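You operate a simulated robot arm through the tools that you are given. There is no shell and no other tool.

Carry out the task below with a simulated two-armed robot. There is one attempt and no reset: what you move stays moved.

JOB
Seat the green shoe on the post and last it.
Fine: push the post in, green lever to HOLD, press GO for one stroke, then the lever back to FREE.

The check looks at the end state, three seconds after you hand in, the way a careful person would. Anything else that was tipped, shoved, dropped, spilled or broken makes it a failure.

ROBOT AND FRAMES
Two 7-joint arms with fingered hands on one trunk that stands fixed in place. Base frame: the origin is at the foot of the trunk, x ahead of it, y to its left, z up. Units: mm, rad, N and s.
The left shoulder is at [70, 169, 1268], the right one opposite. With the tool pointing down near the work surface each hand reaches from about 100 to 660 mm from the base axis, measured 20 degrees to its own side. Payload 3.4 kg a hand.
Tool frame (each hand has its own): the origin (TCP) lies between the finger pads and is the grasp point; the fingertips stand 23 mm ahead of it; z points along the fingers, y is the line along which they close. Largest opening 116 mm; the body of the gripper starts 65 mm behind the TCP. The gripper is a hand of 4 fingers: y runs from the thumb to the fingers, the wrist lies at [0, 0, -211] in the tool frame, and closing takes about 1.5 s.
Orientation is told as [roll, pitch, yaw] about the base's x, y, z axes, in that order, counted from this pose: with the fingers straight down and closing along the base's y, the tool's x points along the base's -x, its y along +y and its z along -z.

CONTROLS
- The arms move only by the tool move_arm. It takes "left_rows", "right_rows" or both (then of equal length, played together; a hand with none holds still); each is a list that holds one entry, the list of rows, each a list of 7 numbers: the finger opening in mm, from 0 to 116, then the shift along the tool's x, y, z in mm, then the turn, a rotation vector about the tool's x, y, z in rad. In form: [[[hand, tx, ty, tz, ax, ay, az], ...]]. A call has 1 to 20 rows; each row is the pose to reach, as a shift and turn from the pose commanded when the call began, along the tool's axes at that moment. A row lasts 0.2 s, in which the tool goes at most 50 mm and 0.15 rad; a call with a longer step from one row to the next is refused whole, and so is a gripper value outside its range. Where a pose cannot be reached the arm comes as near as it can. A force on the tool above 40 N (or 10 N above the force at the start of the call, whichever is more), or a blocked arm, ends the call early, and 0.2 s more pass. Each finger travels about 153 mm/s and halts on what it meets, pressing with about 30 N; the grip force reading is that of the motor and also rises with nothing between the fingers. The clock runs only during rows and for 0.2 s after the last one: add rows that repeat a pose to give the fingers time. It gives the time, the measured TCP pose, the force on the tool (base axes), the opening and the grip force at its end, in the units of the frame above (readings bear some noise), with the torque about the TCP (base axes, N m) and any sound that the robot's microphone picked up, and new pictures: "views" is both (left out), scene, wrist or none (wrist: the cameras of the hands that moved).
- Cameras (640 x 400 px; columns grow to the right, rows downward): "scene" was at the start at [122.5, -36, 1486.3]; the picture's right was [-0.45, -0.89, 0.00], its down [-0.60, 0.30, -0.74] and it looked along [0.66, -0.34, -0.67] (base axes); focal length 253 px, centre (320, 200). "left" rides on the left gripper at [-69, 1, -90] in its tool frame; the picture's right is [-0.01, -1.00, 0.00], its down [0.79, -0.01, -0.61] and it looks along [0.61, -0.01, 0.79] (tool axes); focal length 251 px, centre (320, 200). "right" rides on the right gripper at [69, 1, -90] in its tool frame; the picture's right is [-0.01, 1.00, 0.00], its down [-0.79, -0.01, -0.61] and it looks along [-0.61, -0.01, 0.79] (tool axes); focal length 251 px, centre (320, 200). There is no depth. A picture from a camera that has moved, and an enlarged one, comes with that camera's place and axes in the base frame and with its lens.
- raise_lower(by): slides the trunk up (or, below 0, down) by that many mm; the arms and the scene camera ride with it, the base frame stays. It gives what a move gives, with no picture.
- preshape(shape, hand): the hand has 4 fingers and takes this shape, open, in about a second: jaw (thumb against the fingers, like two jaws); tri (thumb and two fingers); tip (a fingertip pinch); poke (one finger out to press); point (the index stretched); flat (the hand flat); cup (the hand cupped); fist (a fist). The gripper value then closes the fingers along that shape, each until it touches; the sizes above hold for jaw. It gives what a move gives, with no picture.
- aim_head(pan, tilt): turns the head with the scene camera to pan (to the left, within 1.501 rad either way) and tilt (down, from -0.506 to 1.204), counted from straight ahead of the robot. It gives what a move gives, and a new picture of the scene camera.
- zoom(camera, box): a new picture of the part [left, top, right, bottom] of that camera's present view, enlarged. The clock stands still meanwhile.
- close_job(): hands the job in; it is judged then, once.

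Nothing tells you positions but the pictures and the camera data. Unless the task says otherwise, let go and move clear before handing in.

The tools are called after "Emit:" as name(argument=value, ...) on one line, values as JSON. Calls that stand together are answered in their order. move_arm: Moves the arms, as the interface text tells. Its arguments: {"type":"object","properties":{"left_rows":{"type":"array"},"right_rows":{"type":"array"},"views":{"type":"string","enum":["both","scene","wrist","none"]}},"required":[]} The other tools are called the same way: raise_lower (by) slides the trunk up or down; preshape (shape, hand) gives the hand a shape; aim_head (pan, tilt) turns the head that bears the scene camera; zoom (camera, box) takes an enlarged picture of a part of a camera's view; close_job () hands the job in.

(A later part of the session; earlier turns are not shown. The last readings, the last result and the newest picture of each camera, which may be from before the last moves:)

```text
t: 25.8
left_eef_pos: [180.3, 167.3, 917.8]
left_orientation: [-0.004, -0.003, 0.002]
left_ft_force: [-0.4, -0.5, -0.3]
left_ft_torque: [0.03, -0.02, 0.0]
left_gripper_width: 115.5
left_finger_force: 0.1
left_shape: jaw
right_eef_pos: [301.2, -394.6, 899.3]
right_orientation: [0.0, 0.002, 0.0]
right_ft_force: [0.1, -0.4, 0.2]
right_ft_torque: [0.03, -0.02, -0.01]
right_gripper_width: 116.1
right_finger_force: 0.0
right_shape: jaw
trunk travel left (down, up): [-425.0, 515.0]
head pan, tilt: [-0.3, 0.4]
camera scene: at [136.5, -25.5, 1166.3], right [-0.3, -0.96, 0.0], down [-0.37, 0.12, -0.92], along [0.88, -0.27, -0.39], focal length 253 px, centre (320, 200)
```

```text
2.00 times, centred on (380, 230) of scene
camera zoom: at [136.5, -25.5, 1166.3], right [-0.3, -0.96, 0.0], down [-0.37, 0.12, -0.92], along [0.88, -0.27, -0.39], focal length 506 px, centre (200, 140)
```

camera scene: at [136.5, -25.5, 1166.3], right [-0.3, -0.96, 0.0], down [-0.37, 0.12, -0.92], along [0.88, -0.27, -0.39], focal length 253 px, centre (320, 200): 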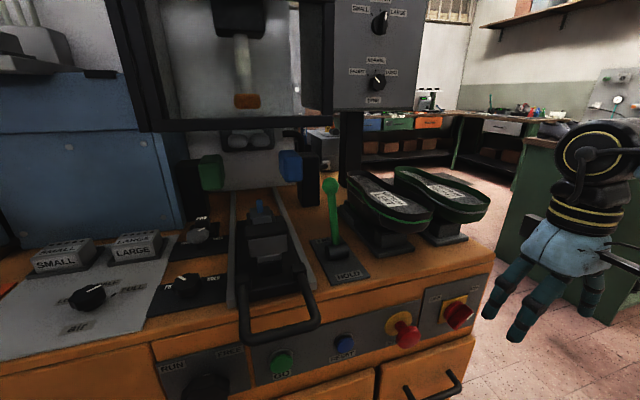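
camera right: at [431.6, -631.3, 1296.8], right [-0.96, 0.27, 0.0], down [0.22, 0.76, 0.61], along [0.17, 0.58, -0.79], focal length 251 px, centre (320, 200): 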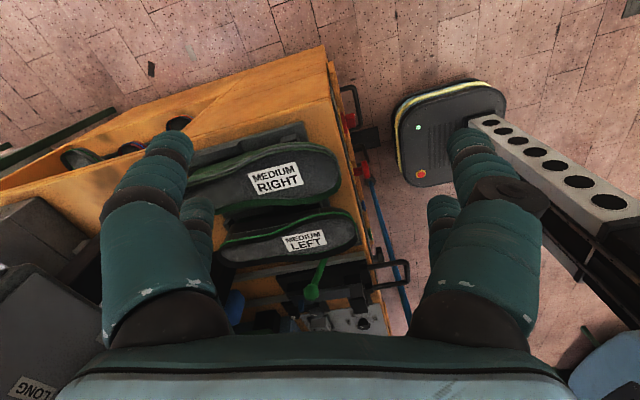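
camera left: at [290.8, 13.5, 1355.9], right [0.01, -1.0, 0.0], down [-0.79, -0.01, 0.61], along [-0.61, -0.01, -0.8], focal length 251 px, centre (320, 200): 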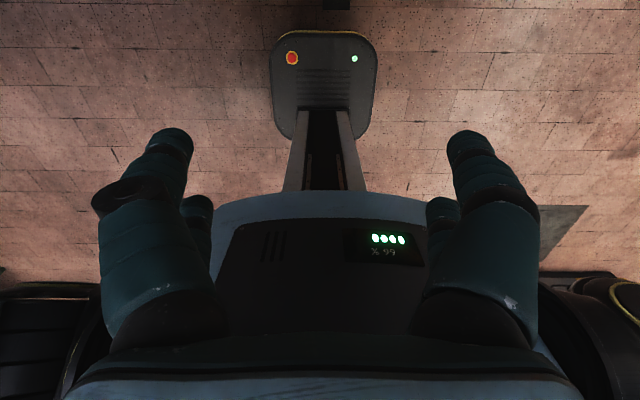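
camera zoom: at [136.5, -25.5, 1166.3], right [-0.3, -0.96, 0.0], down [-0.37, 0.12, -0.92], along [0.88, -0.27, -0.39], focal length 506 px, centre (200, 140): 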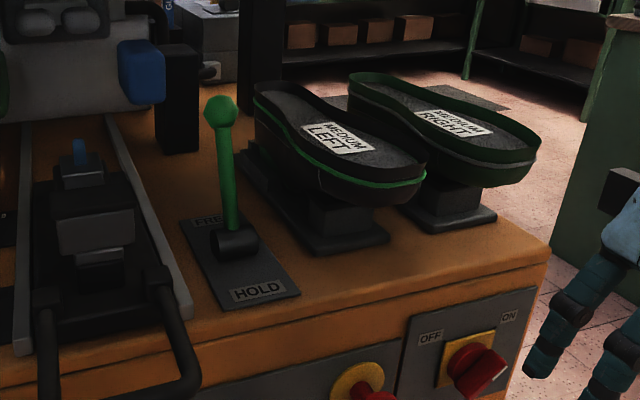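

Now the uppers show: LEFT looks black with a green stripe and RIGHT looks green with a grey stripe. I'll zoom closer to confirm, and look at the panel labels.

Emit:
zoom(camera="scene", box=[340, 155, 500, 255])

Emit:
zoom(camera="scene", box=[220, 180, 350, 300])

Emit:
zoom(camera="scene", box=[140, 290, 380, 400])

Emit:
zoom(camera="scene", box=[150, 60, 330, 200])

Emit:
zoom(camera="scene", box=[330, 0, 430, 115])

Emit:
aim_head(pan=0.0, tilt=0.0)

```text
4.00 times, centred on (420, 205) of scene
camera zoom: at [136.5, -25.5, 1166.3], right [-0.3, -0.96, 0.0], down [-0.37, 0.12, -0.92], along [0.88, -0.27, -0.39], focal length 1013 px, centre (-80, 180)
```

zoom: 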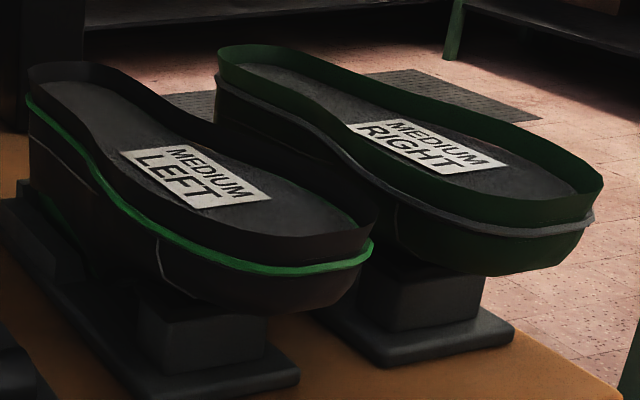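

```text
3.33 times, centred on (285, 240) of scene
camera zoom: at [136.5, -25.5, 1166.3], right [-0.3, -0.96, 0.0], down [-0.37, 0.12, -0.92], along [0.88, -0.27, -0.39], focal length 844 px, centre (437, 67)
```

zoom: 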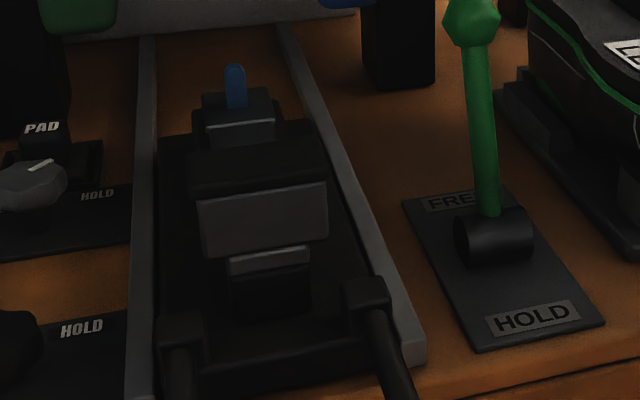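

```text
2.67 times, centred on (260, 345) of scene
camera zoom: at [136.5, -25.5, 1166.3], right [-0.3, -0.96, 0.0], down [-0.37, 0.12, -0.92], along [0.88, -0.27, -0.39], focal length 675 px, centre (480, -187)
```

zoom: 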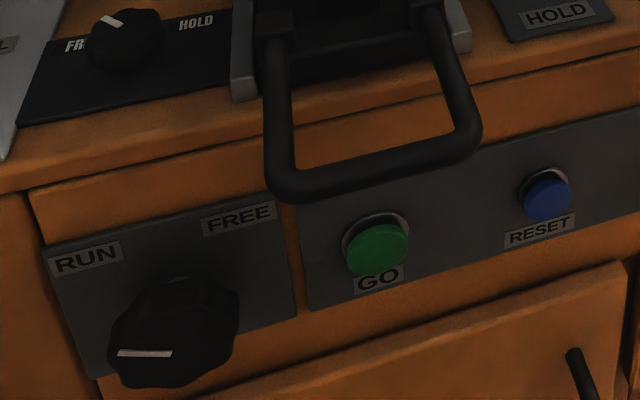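

```text
2.86 times, centred on (240, 130) of scene
camera zoom: at [136.5, -25.5, 1166.3], right [-0.3, -0.96, 0.0], down [-0.37, 0.12, -0.92], along [0.88, -0.27, -0.39], focal length 723 px, centre (549, 400)
```

zoom: 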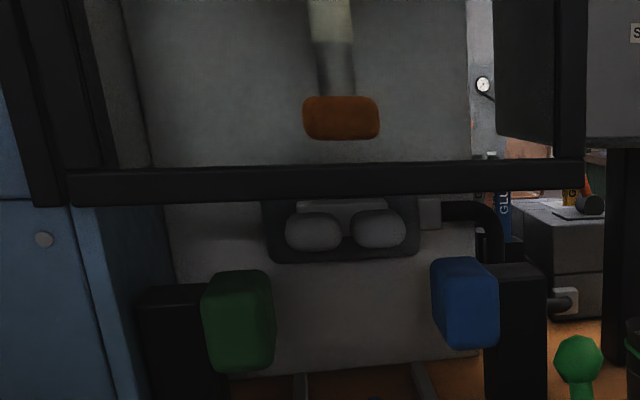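

```text
3.48 times, centred on (380, 58) of scene
camera zoom: at [136.5, -25.5, 1166.3], right [-0.3, -0.96, 0.0], down [-0.37, 0.12, -0.92], along [0.88, -0.27, -0.39], focal length 881 px, centre (111, 696)
```

zoom: 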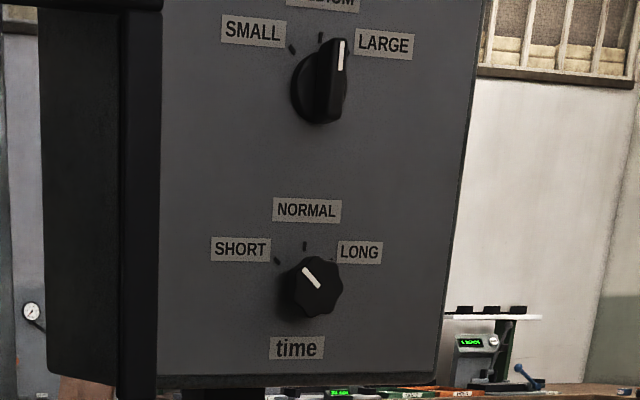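

```text
t: 26.7
left_eef_pos: [178.9, 167.1, 916.8]
left_orientation: [-0.003, -0.004, 0.002]
left_ft_force: [-0.3, -0.2, -0.6]
left_ft_torque: [-0.03, 0.01, -0.04]
left_gripper_width: 115.7
left_finger_force: 0.2
left_shape: jaw
right_eef_pos: [301.5, -396.2, 899.3]
right_orientation: [-0.001, 0.001, -0.001]
right_ft_force: [0.3, 0.0, -0.4]
right_ft_torque: [0.0, 0.0, 0.0]
right_gripper_width: 116.0
right_finger_force: 0.1
right_shape: jaw
trunk travel left (down, up): [-425.0, 515.0]
head pan, tilt: [0.0, 0.0]
camera scene: at [138.0, 1.8, 1203.3], right [0.0, -1.0, 0.0], down [0.0, 0.0, -1.0], along [1.0, 0.0, 0.0], focal length 253 px, centre (320, 200)
```

scene: 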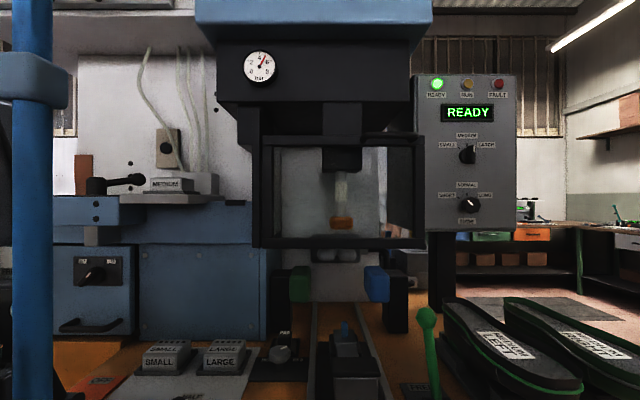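

The green shoe is the MEDIUM RIGHT one: its upper is green, whereas LEFT is black with a green stripe. I'll zoom in on the panel and dials from this straight-on view.

Emit:
zoom(camera="scene", box=[415, 70, 520, 230])

Emit:
zoom(camera="scene", box=[240, 130, 430, 330])

Emit:
zoom(camera="scene", box=[70, 140, 250, 340])

Emit:
aim_head(pan=0.0, tilt=0.6)

Emit:
zoom(camera="scene", box=[130, 100, 300, 250])

Emit:
zoom(camera="scene", box=[260, 60, 460, 260])

```text
2.50 times, centred on (468, 150) of scene
camera zoom: at [138.0, 1.8, 1203.3], right [0.0, -1.0, 0.0], down [0.0, 0.0, -1.0], along [1.0, 0.0, 0.0], focal length 633 px, centre (-49, 325)
```

zoom: 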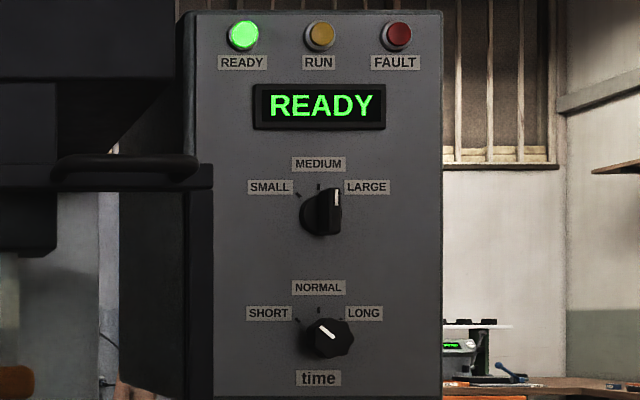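

```text
2.00 times, centred on (335, 230) of scene
camera zoom: at [138.0, 1.8, 1203.3], right [0.0, -1.0, 0.0], down [0.0, 0.0, -1.0], along [1.0, 0.0, 0.0], focal length 506 px, centre (290, 140)
```

zoom: 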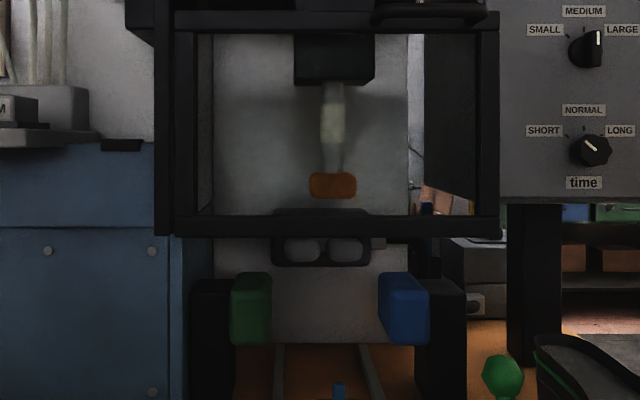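

```text
2.00 times, centred on (160, 240) of scene
camera zoom: at [138.0, 1.8, 1203.3], right [0.0, -1.0, 0.0], down [0.0, 0.0, -1.0], along [1.0, 0.0, 0.0], focal length 506 px, centre (640, 120)
```

zoom: 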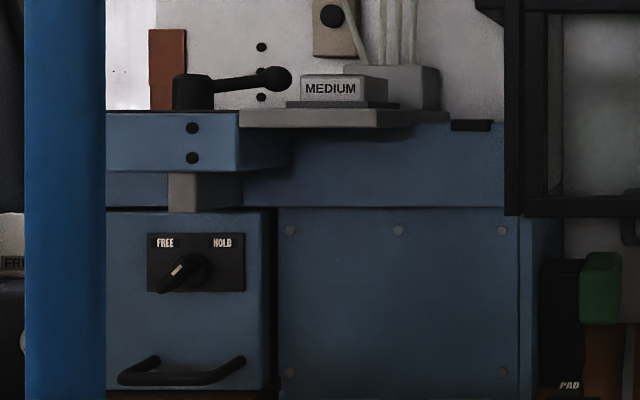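

```text
t: 27.7
left_eef_pos: [179.3, 165.9, 917.2]
left_orientation: [-0.005, -0.003, 0.001]
left_ft_force: [0.0, 0.7, -1.0]
left_ft_torque: [-0.03, -0.02, 0.04]
left_gripper_width: 115.9
left_finger_force: 0.0
left_shape: jaw
right_eef_pos: [301.3, -394.9, 899.3]
right_orientation: [0.001, 0.001, -0.001]
right_ft_force: [-0.1, -0.3, 1.0]
right_ft_torque: [0.03, -0.01, 0.02]
right_gripper_width: 116.1
right_finger_force: 0.1
right_shape: jaw
trunk travel left (down, up): [-425.0, 515.0]
head pan, tilt: [0.0, 0.6]
camera scene: at [136.4, 1.8, 1148.2], right [0.0, -1.0, 0.0], down [-0.56, 0.0, -0.83], along [0.83, 0.0, -0.56], focal length 253 px, centre (320, 200)
```

scene: 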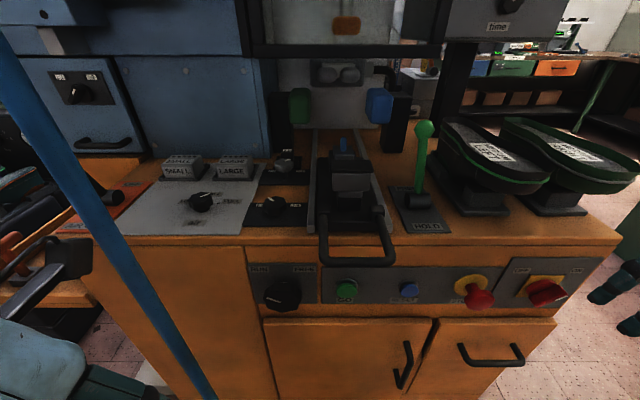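

```text
2.67 times, centred on (215, 175) of scene
camera zoom: at [136.4, 1.8, 1148.2], right [0.0, -1.0, 0.0], down [-0.56, 0.0, -0.83], along [0.83, 0.0, -0.56], focal length 675 px, centre (600, 267)
```

zoom: 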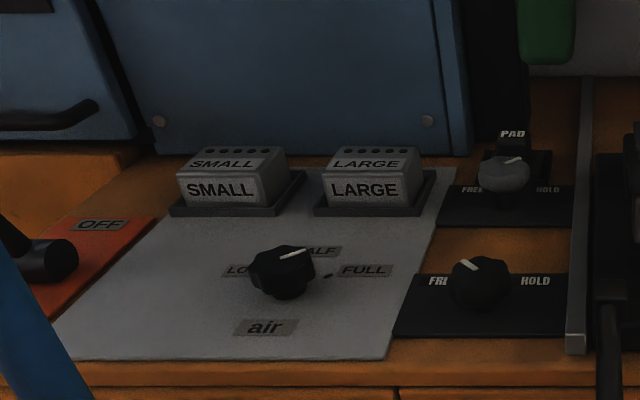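

```text
2.00 times, centred on (360, 160) of scene
camera zoom: at [136.4, 1.8, 1148.2], right [0.0, -1.0, 0.0], down [-0.56, 0.0, -0.83], along [0.83, 0.0, -0.56], focal length 506 px, centre (240, 280)
```

zoom: 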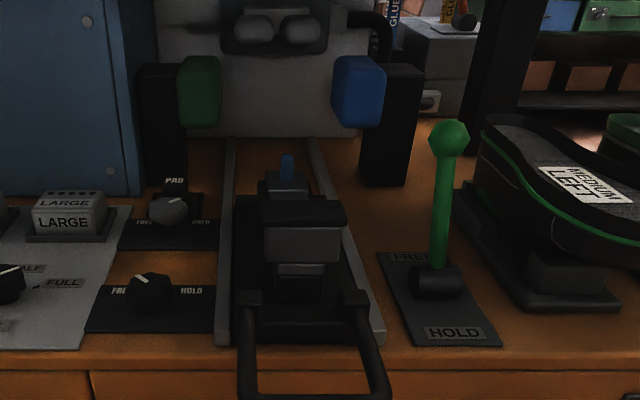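

The dial positions look set (size at MEDIUM), and I have the pin tip near (650, -47, 954), the lever ball near (574, -180, 1001) and the deck at z≈865. I'll lower the trunk further to see the undersides of the shoes and the post in profile.

Emit:
raise_lower(by=-190)

Emit:
aim_head(pan=-0.3, tilt=0.15)

Emit:
zoom(camera="scene", box=[340, 130, 560, 270])

Emit:
zoom(camera="scene", box=[200, 130, 360, 270])

```text
t: 29.8
left_eef_pos: [179.3, 167.0, 728.3]
left_orientation: [-0.005, -0.002, 0.002]
left_ft_force: [1.0, 0.3, -0.5]
left_ft_torque: [-0.03, 0.0, 0.0]
left_gripper_width: 115.9
left_finger_force: 0.0
left_shape: jaw
right_eef_pos: [301.9, -394.2, 709.7]
right_orientation: [-0.001, -0.001, 0.001]
right_ft_force: [-0.7, 0.2, -0.3]
right_ft_torque: [0.02, 0.01, -0.01]
right_gripper_width: 115.9
right_finger_force: 0.1
right_shape: jaw
trunk travel left (down, up): [-235.0, 705.0]
head pan, tilt: [0.0, 0.6]
```

```text
t: 30.7
left_eef_pos: [180.0, 167.1, 727.8]
left_orientation: [-0.004, -0.003, 0.002]
left_ft_force: [0.4, -0.3, 0.6]
left_ft_torque: [0.03, 0.0, 0.01]
left_gripper_width: 115.8
left_finger_force: 0.1
left_shape: jaw
right_eef_pos: [301.5, -394.5, 710.5]
right_orientation: [-0.002, 0.001, -0.001]
right_ft_force: [-0.1, 0.4, -0.7]
right_ft_torque: [0.02, 0.01, 0.01]
right_gripper_width: 115.7
right_finger_force: 0.0
right_shape: jaw
trunk travel left (down, up): [-235.0, 705.0]
head pan, tilt: [-0.3, 0.15]
camera scene: at [136.6, -25.5, 999.5], right [-0.3, -0.96, 0.0], down [-0.14, 0.04, -0.99], along [0.94, -0.29, -0.15], focal length 253 px, centre (320, 200)
```

scene: 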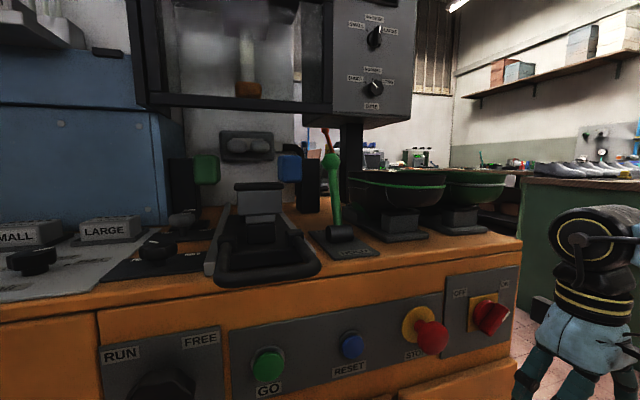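

```text
2.86 times, centred on (450, 200) of scene
camera zoom: at [136.6, -25.5, 999.5], right [-0.3, -0.96, 0.0], down [-0.14, 0.04, -0.99], along [0.94, -0.29, -0.15], focal length 723 px, centre (-51, 200)
```

zoom: 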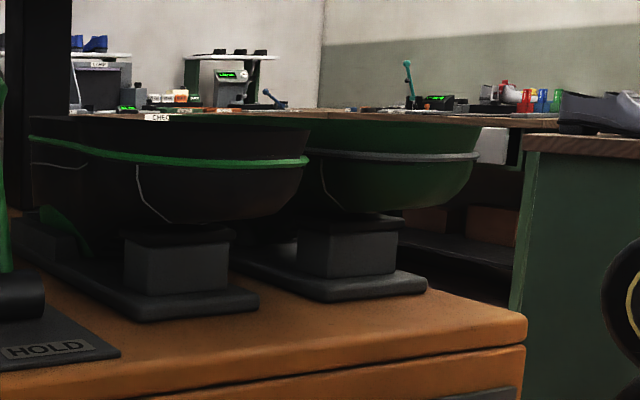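

```text
2.86 times, centred on (280, 200) of scene
camera zoom: at [136.6, -25.5, 999.5], right [-0.3, -0.96, 0.0], down [-0.14, 0.04, -0.99], along [0.94, -0.29, -0.15], focal length 723 px, centre (434, 200)
```

zoom: 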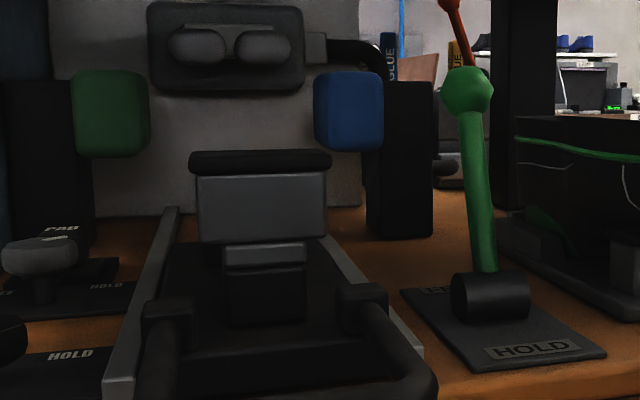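

Confirmed: the RIGHT shoe is the green one. The post has a toe rest (pad top near x 479–510, z 968) and a blue pin at (650, -47, 954), so the toe faces the robot as on the stand. I'll raise the trunk again and use the wrist camera for a closer look.

Emit:
raise_lower(by=520)

Emit:
move_arm(right_rows=[[[116, -30, 0, 10, 0, 0, 0], [116, -60, 0, 30, 0, 0, 0], [116, -90, 0, 50, 0, 0, 0], [116, -110, 15, 70, 0, 0, 0], [116, -120, 30, 90, 0, 0, 0]]], views="both")

Emit:
zoom(camera="right", box=[180, 40, 460, 300])

```text
refused: 520 is not a number from -400 to 400
```

```text
t: 31.5
left_eef_pos: [177.2, 166.8, 729.2]
left_orientation: [-0.004, -0.007, 0.003]
left_ft_force: [-0.3, 0.0, 0.6]
left_ft_torque: [-0.03, 0.0, -0.01]
left_gripper_width: 116.2
left_finger_force: 0.0
left_shape: jaw
right_eef_pos: [383.7, -395.2, 660.8]
right_orientation: [-0.001, 0.009, -0.009]
right_ft_force: [-26.9, -0.8, 4.6]
right_ft_torque: [-0.04, -2.27, -0.72]
right_gripper_width: 115.8
right_finger_force: 0.1
right_shape: jaw
trunk travel left (down, up): [-235.0, 705.0]
head pan, tilt: [-0.3, 0.15]
stopped in row 4 (right hand): the force on the tool passed its limit at 79 N (the readings are from after the stop); the commanded pose is now the measured one
camera scene: at [132.3, -25.6, 1000.3], right [-0.3, -0.95, 0.0], down [-0.14, 0.04, -0.99], along [0.94, -0.29, -0.15], focal length 253 px, centre (320, 200)
camera right: at [314.9, -393.7, 752.0], right [0.02, 1.0, 0.0], down [0.8, -0.01, 0.6], along [0.6, -0.01, -0.8], focal length 251 px, centre (320, 200)
```

scene: 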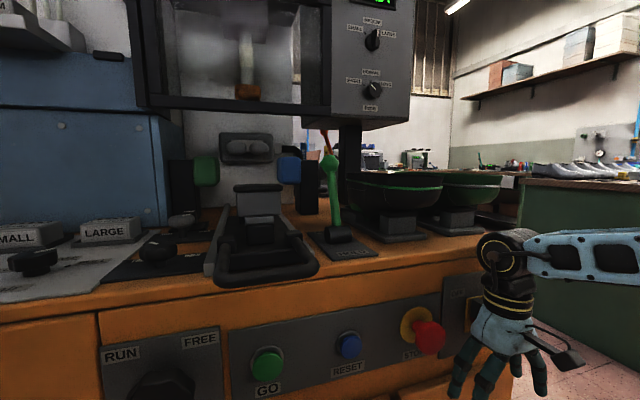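
right: 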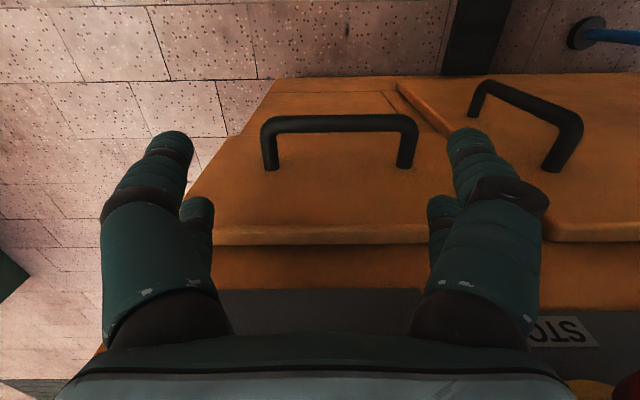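

```text
1.54 times, centred on (320, 170) of right
camera zoom: at [314.9, -393.7, 752.0], right [0.02, 1.0, 0.0], down [0.8, -0.01, 0.6], along [0.6, -0.01, -0.8], focal length 387 px, centre (320, 246)
```

zoom: 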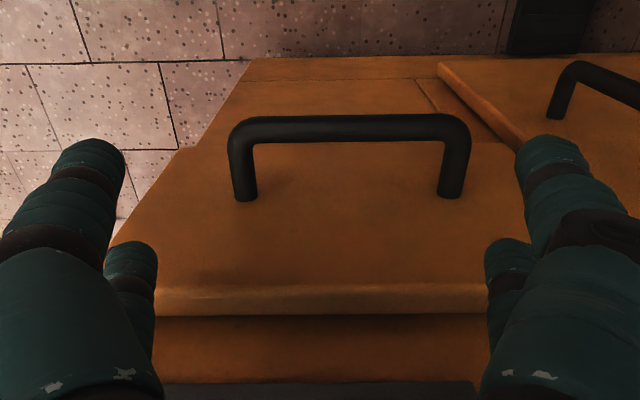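

The trunk move was refused, so the hand moved while still low and bumped the machine front. I'll back it straight out and check that nothing was changed.

Emit:
move_arm(right_rows=[[[116, 25, 0, 0, 0, 0, 0], [116, 50, 0, 0, 0, 0, 0], [116, 85, 0, 0, 0, 0, 0]]], views="both")

Emit:
aim_head(pan=-0.4, tilt=0.3)

Emit:
zoom(camera="scene", box=[200, 180, 480, 380])

Emit:
aim_head(pan=-0.2, tilt=-0.1)

```text
t: 32.3
left_eef_pos: [180.1, 167.2, 727.3]
left_orientation: [-0.003, -0.004, 0.003]
left_ft_force: [0.4, -0.3, -0.8]
left_ft_torque: [-0.02, -0.02, 0.01]
left_gripper_width: 116.2
left_finger_force: 0.1
left_shape: jaw
right_eef_pos: [302.5, -396.0, 661.3]
right_orientation: [-0.002, 0.009, -0.006]
right_ft_force: [-0.6, -0.8, -0.3]
right_ft_torque: [0.03, -0.02, 0.03]
right_gripper_width: 115.8
right_finger_force: 0.0
right_shape: jaw
trunk travel left (down, up): [-235.0, 705.0]
head pan, tilt: [-0.3, 0.15]
camera scene: at [136.1, -25.5, 999.7], right [-0.3, -0.96, 0.0], down [-0.14, 0.04, -0.99], along [0.94, -0.29, -0.15], focal length 253 px, centre (320, 200)
camera right: at [233.6, -394.5, 751.5], right [0.01, 1.0, 0.0], down [0.8, -0.01, 0.6], along [0.6, -0.01, -0.8], focal length 251 px, centre (320, 200)
```

scene: 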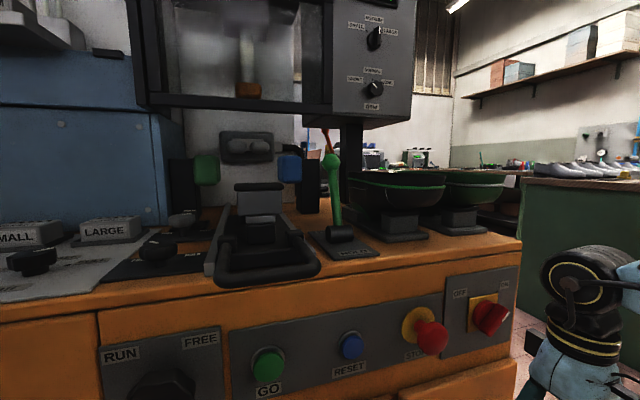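
right: 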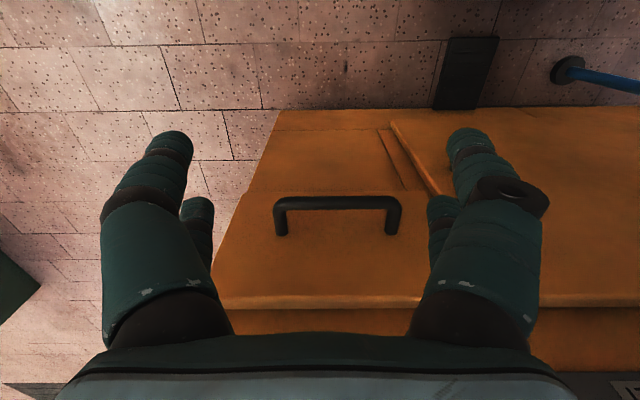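

```text
t: 33.0
left_eef_pos: [179.9, 167.4, 727.5]
left_orientation: [-0.003, -0.004, 0.002]
left_ft_force: [0.5, 0.2, 0.0]
left_ft_torque: [-0.02, 0.02, -0.03]
left_gripper_width: 115.6
left_finger_force: 0.0
left_shape: jaw
right_eef_pos: [303.7, -396.7, 661.6]
right_orientation: [-0.001, 0.009, -0.005]
right_ft_force: [-0.6, -0.2, 0.8]
right_ft_torque: [-0.06, -0.01, 0.0]
right_gripper_width: 115.9
right_finger_force: 0.1
right_shape: jaw
trunk travel left (down, up): [-235.0, 705.0]
head pan, tilt: [-0.4, 0.3]
camera scene: at [133.9, -34.5, 985.7], right [-0.39, -0.92, 0.0], down [-0.27, 0.11, -0.96], along [0.88, -0.37, -0.3], focal length 253 px, centre (320, 200)
```

scene: 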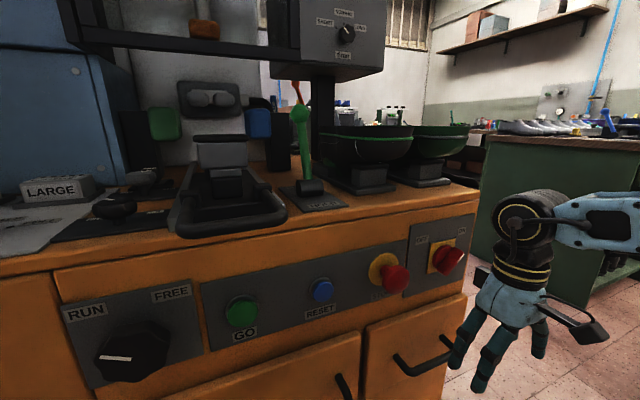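

```text
2.00 times, centred on (340, 280) of scene
camera zoom: at [133.9, -34.5, 985.7], right [-0.39, -0.92, 0.0], down [-0.27, 0.11, -0.96], along [0.88, -0.37, -0.3], focal length 506 px, centre (280, 40)
```

zoom: 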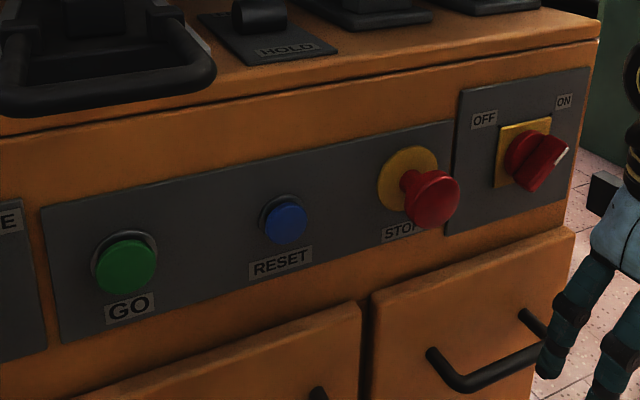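

```text
t: 33.9
left_eef_pos: [179.0, 167.3, 728.2]
left_orientation: [-0.004, -0.003, 0.002]
left_ft_force: [0.6, 0.5, -0.2]
left_ft_torque: [0.01, -0.01, 0.0]
left_gripper_width: 115.7
left_finger_force: 0.1
left_shape: jaw
right_eef_pos: [303.6, -395.5, 660.4]
right_orientation: [-0.001, 0.011, -0.007]
right_ft_force: [0.1, 0.8, -0.4]
right_ft_torque: [-0.02, 0.01, 0.0]
right_gripper_width: 116.0
right_finger_force: 0.0
right_shape: jaw
trunk travel left (down, up): [-235.0, 705.0]
head pan, tilt: [-0.201, -0.099]
camera scene: at [133.3, -15.6, 1022.1], right [-0.2, -0.98, 0.0], down [0.1, -0.02, -1.0], along [0.97, -0.2, 0.1], focal length 253 px, centre (320, 200)
```

scene: 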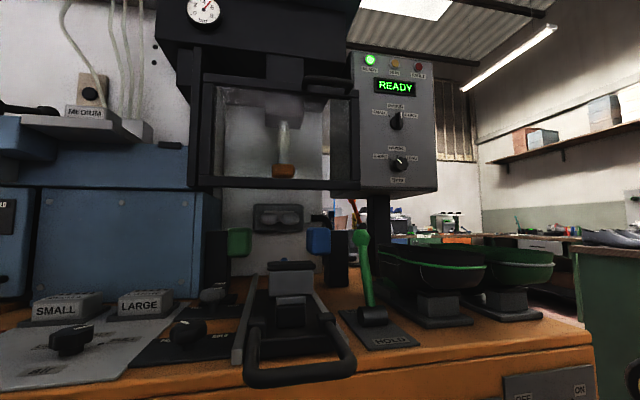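

No change: the display still reads READY and the switch is ON. I'll raise the trunk in two steps, waiting for each before moving an arm.

Emit:
raise_lower(by=400)

Emit:
raise_lower(by=120)

```text
t: 37.7
left_eef_pos: [179.7, 167.4, 1128.6]
left_orientation: [-0.004, -0.004, 0.002]
left_ft_force: [0.2, 0.0, 0.6]
left_ft_torque: [-0.04, -0.03, -0.02]
left_gripper_width: 116.0
left_finger_force: 0.1
left_shape: jaw
right_eef_pos: [304.0, -396.9, 1061.2]
right_orientation: [-0.002, 0.01, -0.006]
right_ft_force: [0.3, -0.3, -0.1]
right_ft_torque: [0.03, -0.03, 0.02]
right_gripper_width: 116.2
right_finger_force: 0.0
right_shape: jaw
trunk travel left (down, up): [-635.0, 305.0]
head pan, tilt: [-0.201, -0.099]
```

```text
t: 39.2
left_eef_pos: [181.0, 166.2, 1248.0]
left_orientation: [-0.005, -0.003, 0.003]
left_ft_force: [0.8, 0.6, -0.4]
left_ft_torque: [-0.01, 0.01, -0.03]
left_gripper_width: 115.9
left_finger_force: 0.1
left_shape: jaw
right_eef_pos: [302.5, -396.3, 1181.2]
right_orientation: [-0.002, 0.01, -0.005]
right_ft_force: [0.6, 0.9, 0.0]
right_ft_torque: [0.0, 0.02, -0.03]
right_gripper_width: 115.9
right_finger_force: 0.1
right_shape: jaw
trunk travel left (down, up): [-755.0, 185.0]
head pan, tilt: [-0.201, -0.099]
```

The trunk is back up with the right hand at (302, -396, 1181), above everything on the deck. I'll move it over the front of the deck for a close wrist view of the shoes and post.

Emit:
move_arm(right_rows=[[[116, -30, 15, 0, 0, 0, 0], [116, -60, 30, 0, 0, 0, 0], [116, -90, 45, 0, 0, 0, 0], [116, -110, 60, 0, 0, 0, 0], [116, -110, 60, 0, 0, 0, 0]]], views="both")

Emit:
zoom(camera="right", box=[200, 40, 440, 280])

Emit:
aim_head(pan=-0.4, tilt=0.85)

```text
t: 40.4
left_eef_pos: [178.3, 166.4, 1246.9]
left_orientation: [-0.004, -0.003, 0.0]
left_ft_force: [-1.0, 0.5, -0.7]
left_ft_torque: [0.0, -0.01, 0.02]
left_gripper_width: 115.9
left_finger_force: 0.1
left_shape: jaw
right_eef_pos: [413.7, -337.9, 1179.7]
right_orientation: [-0.001, 0.008, -0.006]
right_ft_force: [0.9, -1.5, -0.6]
right_ft_torque: [-0.03, -0.01, -0.02]
right_gripper_width: 116.1
right_finger_force: 0.0
right_shape: jaw
trunk travel left (down, up): [-755.0, 185.0]
head pan, tilt: [-0.201, -0.099]
camera scene: at [132.7, -15.9, 1542.2], right [-0.2, -0.98, 0.0], down [0.1, -0.02, -0.99], along [0.97, -0.2, 0.1], focal length 253 px, centre (320, 200)
camera right: at [344.9, -335.4, 1270.3], right [0.01, 1.0, 0.0], down [0.8, -0.01, 0.6], along [0.6, -0.01, -0.8], focal length 251 px, centre (320, 200)
```

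scene: 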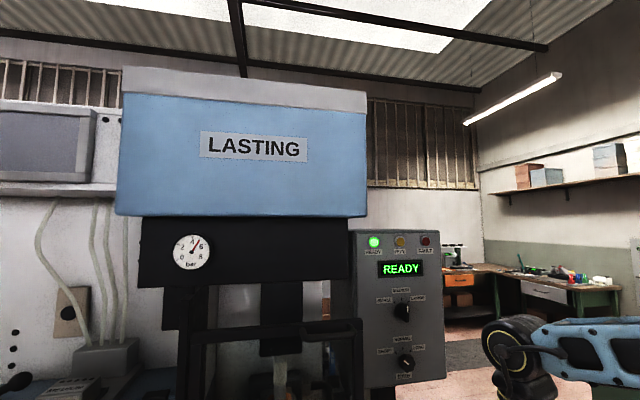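
right: 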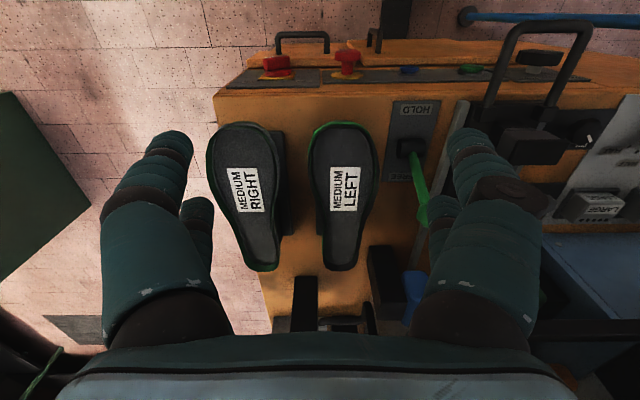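

```text
1.67 times, centred on (320, 160) of right
camera zoom: at [344.9, -335.4, 1270.3], right [0.01, 1.0, 0.0], down [0.8, -0.01, 0.6], along [0.6, -0.01, -0.8], focal length 419 px, centre (320, 267)
```

zoom: 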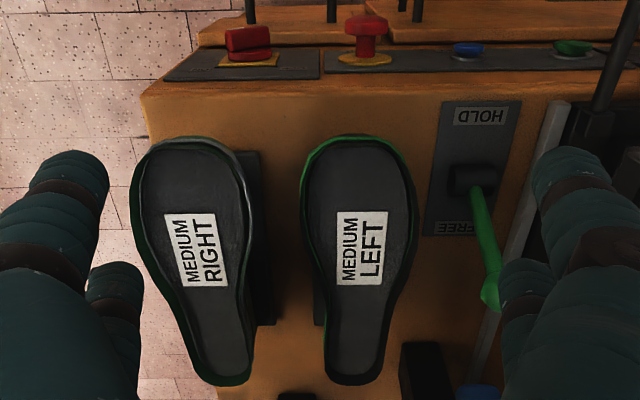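

```text
t: 41.6
left_eef_pos: [178.5, 166.8, 1247.9]
left_orientation: [-0.003, -0.003, 0.001]
left_ft_force: [-0.3, -0.2, 0.2]
left_ft_torque: [0.02, 0.0, 0.03]
left_gripper_width: 115.8
left_finger_force: 0.0
left_shape: jaw
right_eef_pos: [414.1, -337.2, 1180.0]
right_orientation: [-0.002, 0.008, -0.004]
right_ft_force: [0.5, -0.2, 0.6]
right_ft_torque: [0.0, 0.03, 0.01]
right_gripper_width: 116.0
right_finger_force: 0.0
right_shape: jaw
trunk travel left (down, up): [-755.0, 185.0]
head pan, tilt: [-0.4, 0.85]
camera scene: at [120.0, -28.6, 1457.3], right [-0.39, -0.92, 0.0], down [-0.69, 0.29, -0.66], along [0.61, -0.26, -0.75], focal length 253 px, centre (320, 200)
```

scene: 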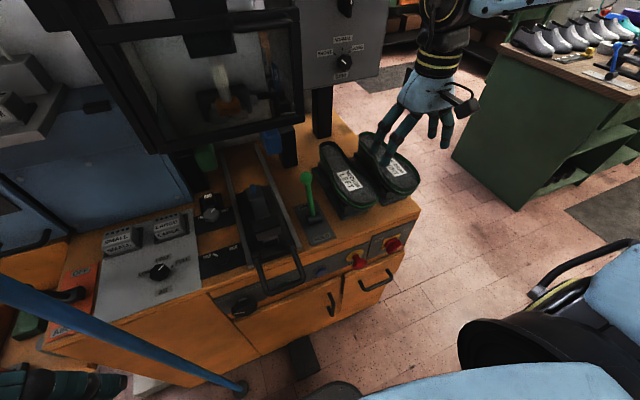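

The RIGHT shoe's label is at about (553, -442, 967), its rim at z≈981, and its toe tip points towards me. I'll bring the right hand above its waist with the fingers tilted forward about 20° for reach.

Emit:
move_arm(right_rows=[[[116, -25, -20, 10, 0, -0.06, 0], [116, -50, -40, 20, 0, -0.12, 0], [116, -75, -60, 30, 0, -0.18, 0], [116, -100, -80, 40, 0, -0.24, 0], [116, -125, -95, 50, 0, -0.3, 0], [116, -150, -104, 60, 0, -0.35, 0], [116, -150, -104, 60, 0, -0.35, 0]]], views="both")

Emit:
zoom(camera="right", box=[180, 40, 460, 300])

```text
t: 43.2
left_eef_pos: [179.2, 166.7, 1247.4]
left_orientation: [-0.004, -0.002, 0.002]
left_ft_force: [-0.1, -0.3, -0.4]
left_ft_torque: [-0.04, 0.03, 0.03]
left_gripper_width: 115.6
left_finger_force: 0.0
left_shape: jaw
right_eef_pos: [561.2, -441.2, 1121.3]
right_orientation: [-0.001, -0.343, -0.007]
right_ft_force: [0.9, -0.4, -0.9]
right_ft_torque: [-0.02, 0.01, -0.02]
right_gripper_width: 116.1
right_finger_force: 0.1
right_shape: jaw
trunk travel left (down, up): [-755.0, 185.0]
head pan, tilt: [-0.4, 0.85]
camera scene: at [119.6, -28.5, 1457.3], right [-0.39, -0.92, 0.0], down [-0.69, 0.29, -0.66], along [0.61, -0.26, -0.75], focal length 253 px, centre (320, 200)
camera right: at [466.1, -440.1, 1182.4], right [0.01, 1.0, 0.0], down [0.55, -0.01, 0.84], along [0.84, -0.01, -0.55], focal length 251 px, centre (320, 200)
```

scene: 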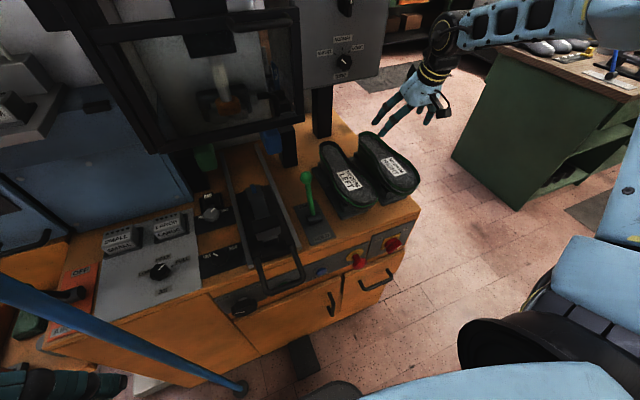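
right: 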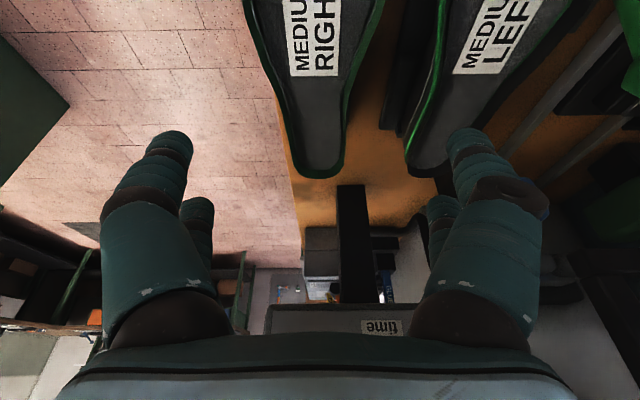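

```text
1.54 times, centred on (320, 170) of right
camera zoom: at [466.1, -440.1, 1182.4], right [0.01, 1.0, 0.0], down [0.55, -0.01, 0.84], along [0.84, -0.01, -0.55], focal length 387 px, centre (320, 246)
```

zoom: 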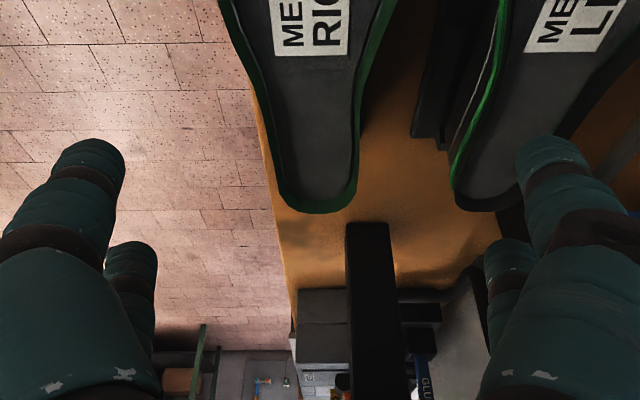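

The waist of the green shoe is about 65 mm wide near x≈615, y≈-447. I'll position the open fingers above it first.

Emit:
move_arm(right_rows=[[[110, -13, -3, 36, 0, 0, 0], [106, -26, -6, 73, 0, 0, 0], [106, -26, -6, 73, 0, 0, 0]]], views="both")

Emit:
zoom(camera="scene", box=[300, 60, 460, 220])

```text
t: 44.0
left_eef_pos: [177.8, 166.3, 1248.4]
left_orientation: [-0.003, -0.003, 0.002]
left_ft_force: [-0.3, -0.6, -0.5]
left_ft_torque: [0.02, -0.04, -0.01]
left_gripper_width: 115.9
left_finger_force: 0.0
left_shape: jaw
right_eef_pos: [610.0, -446.1, 1059.1]
right_orientation: [-0.002, -0.343, -0.003]
right_ft_force: [-0.6, -0.3, 0.4]
right_ft_torque: [-0.02, 0.0, -0.01]
right_gripper_width: 106.2
right_finger_force: 0.0
right_shape: jaw
trunk travel left (down, up): [-755.0, 185.0]
head pan, tilt: [-0.4, 0.85]
camera scene: at [118.3, -28.3, 1457.4], right [-0.39, -0.92, 0.0], down [-0.69, 0.29, -0.66], along [0.61, -0.26, -0.75], focal length 253 px, centre (320, 200)
camera right: at [513.4, -445.4, 1120.9], right [0.01, 1.0, 0.0], down [0.55, -0.01, 0.84], along [0.84, -0.01, -0.55], focal length 251 px, centre (320, 200)
```

scene: 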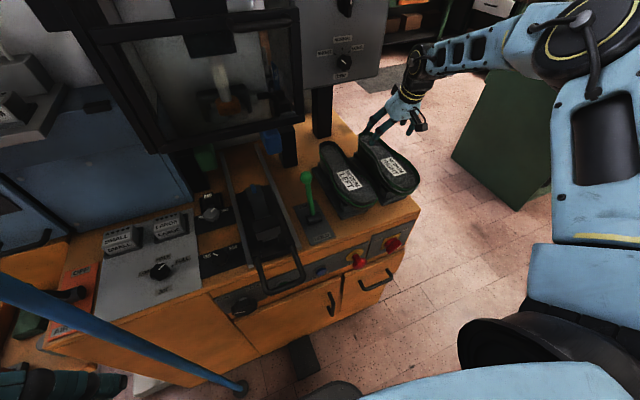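
right: 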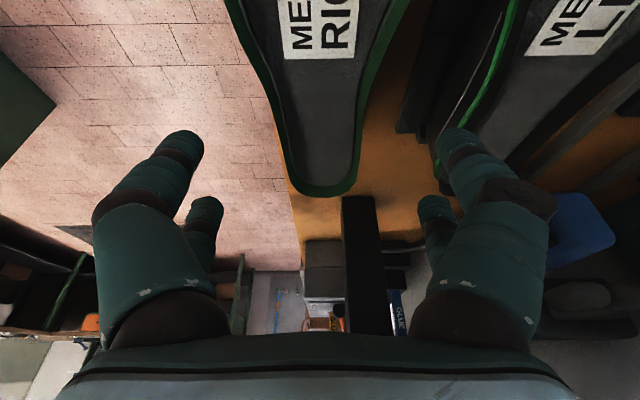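

```text
2.50 times, centred on (380, 140) of scene
camera zoom: at [118.3, -28.3, 1457.4], right [-0.39, -0.92, 0.0], down [-0.69, 0.29, -0.66], along [0.61, -0.26, -0.75], focal length 633 px, centre (170, 350)
```

zoom: 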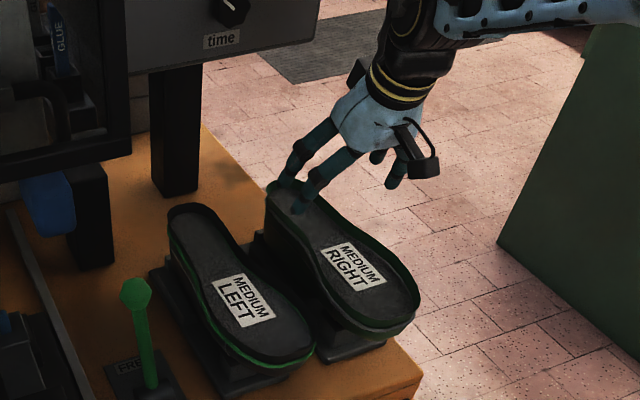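

The fingers straddle the shoe evenly. I'll descend to about z=948 beside the upper.

Emit:
move_arm(right_rows=[[[106, 9.3, -1, 26, 0, 0, 0], [106, 18.6, -1, 52, 0, 0, 0], [106, 27.9, -1, 78, 0, 0, 0], [106, 37, -1, 104, 0, 0, 0], [106, 37, -1, 104, 0, 0, 0]]], views="both")

Emit:
zoom(camera="scene", box=[300, 80, 460, 220])

```text
t: 45.2
left_eef_pos: [179.4, 166.3, 1247.7]
left_orientation: [-0.003, -0.006, 0.001]
left_ft_force: [0.1, 0.0, -0.4]
left_ft_torque: [0.01, -0.04, -0.01]
left_gripper_width: 115.7
left_finger_force: 0.1
left_shape: jaw
right_eef_pos: [609.3, -448.2, 948.8]
right_orientation: [-0.002, -0.341, -0.005]
right_ft_force: [0.2, 0.0, 0.8]
right_ft_torque: [-0.03, -0.02, -0.02]
right_gripper_width: 106.1
right_finger_force: 0.0
right_shape: jaw
right hand out of reach, approached as far as the arm can: row 4, 5
trunk travel left (down, up): [-755.0, 185.0]
head pan, tilt: [-0.4, 0.85]
camera scene: at [119.5, -28.3, 1457.3], right [-0.39, -0.92, 0.0], down [-0.69, 0.29, -0.66], along [0.61, -0.26, -0.75], focal length 253 px, centre (320, 200)
camera right: at [513.1, -447.5, 1010.1], right [0.01, 1.0, 0.0], down [0.55, -0.01, 0.84], along [0.84, -0.01, -0.55], focal length 251 px, centre (320, 200)
```

scene: 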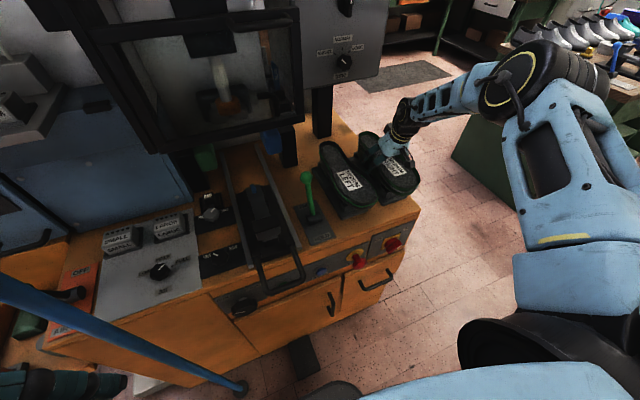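
right: 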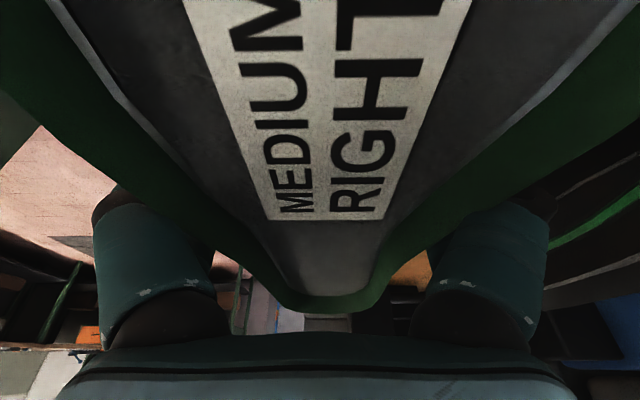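

```text
2.86 times, centred on (380, 150) of scene
camera zoom: at [119.5, -28.3, 1457.3], right [-0.39, -0.92, 0.0], down [-0.69, 0.29, -0.66], along [0.61, -0.26, -0.75], focal length 723 px, centre (149, 343)
```

zoom: 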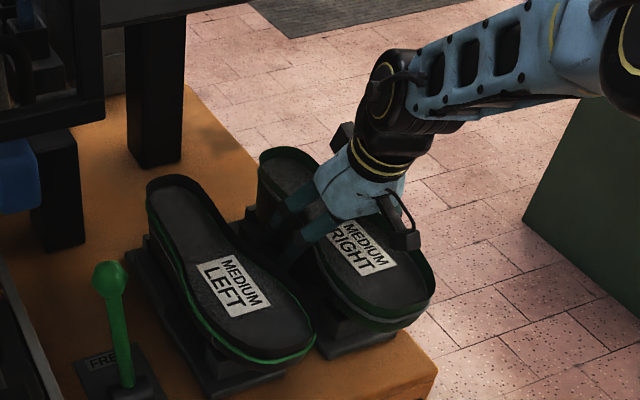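

The hand is in place with fingers either side of the waist. I'll close the fingers.

Emit:
move_arm(right_rows=[[[90, 0, 0, 0, 0, 0, 0], [75, 0, 0, 0, 0, 0, 0], [60, 0, 0, 0, 0, 0, 0], [45, 0, 0, 0, 0, 0, 0], [30, 0, 0, 0, 0, 0, 0], [30, 0, 0, 0, 0, 0, 0], [30, 0, 0, 0, 0, 0, 0], [30, 0, 0, 0, 0, 0, 0]]], views="both")

Emit:
zoom(camera="scene", box=[300, 80, 460, 220])

```text
t: 47.0
left_eef_pos: [180.5, 166.5, 1247.5]
left_orientation: [-0.003, -0.001, 0.003]
left_ft_force: [-0.4, -0.3, 0.1]
left_ft_torque: [0.0, -0.02, -0.03]
left_gripper_width: 115.8
left_finger_force: 0.1
left_shape: jaw
right_eef_pos: [609.0, -449.0, 948.1]
right_orientation: [-0.002, -0.341, -0.006]
right_ft_force: [1.2, 0.3, -0.1]
right_ft_torque: [0.01, -0.15, -0.03]
right_gripper_width: 57.4
right_finger_force: 30.4
right_shape: jaw
trunk travel left (down, up): [-755.0, 185.0]
head pan, tilt: [-0.4, 0.85]
camera scene: at [120.8, -28.8, 1457.2], right [-0.39, -0.92, 0.0], down [-0.69, 0.29, -0.66], along [0.61, -0.26, -0.75], focal length 253 px, centre (320, 200)
camera right: at [514.1, -447.7, 1009.6], right [0.01, 1.0, 0.0], down [0.55, -0.01, 0.84], along [0.84, -0.01, -0.55], focal length 251 px, centre (320, 200)
```

scene: 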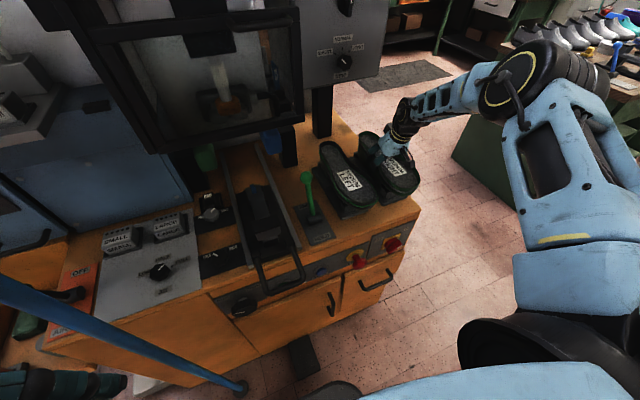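
right: 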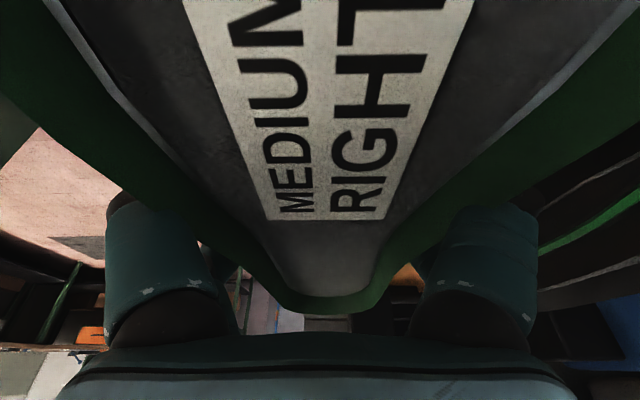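

```text
2.86 times, centred on (380, 150) of scene
camera zoom: at [120.8, -28.8, 1457.2], right [-0.39, -0.92, 0.0], down [-0.69, 0.29, -0.66], along [0.61, -0.26, -0.75], focal length 723 px, centre (149, 343)
```

zoom: 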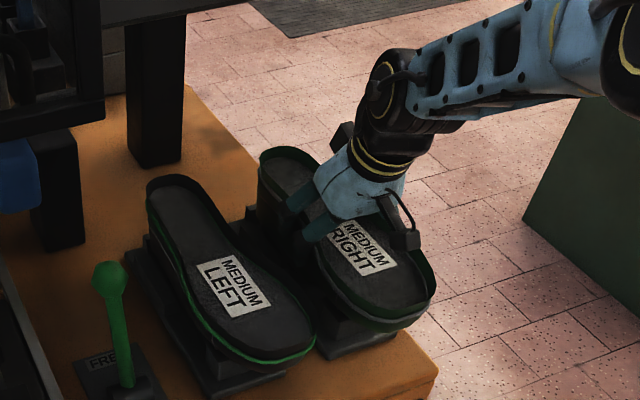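

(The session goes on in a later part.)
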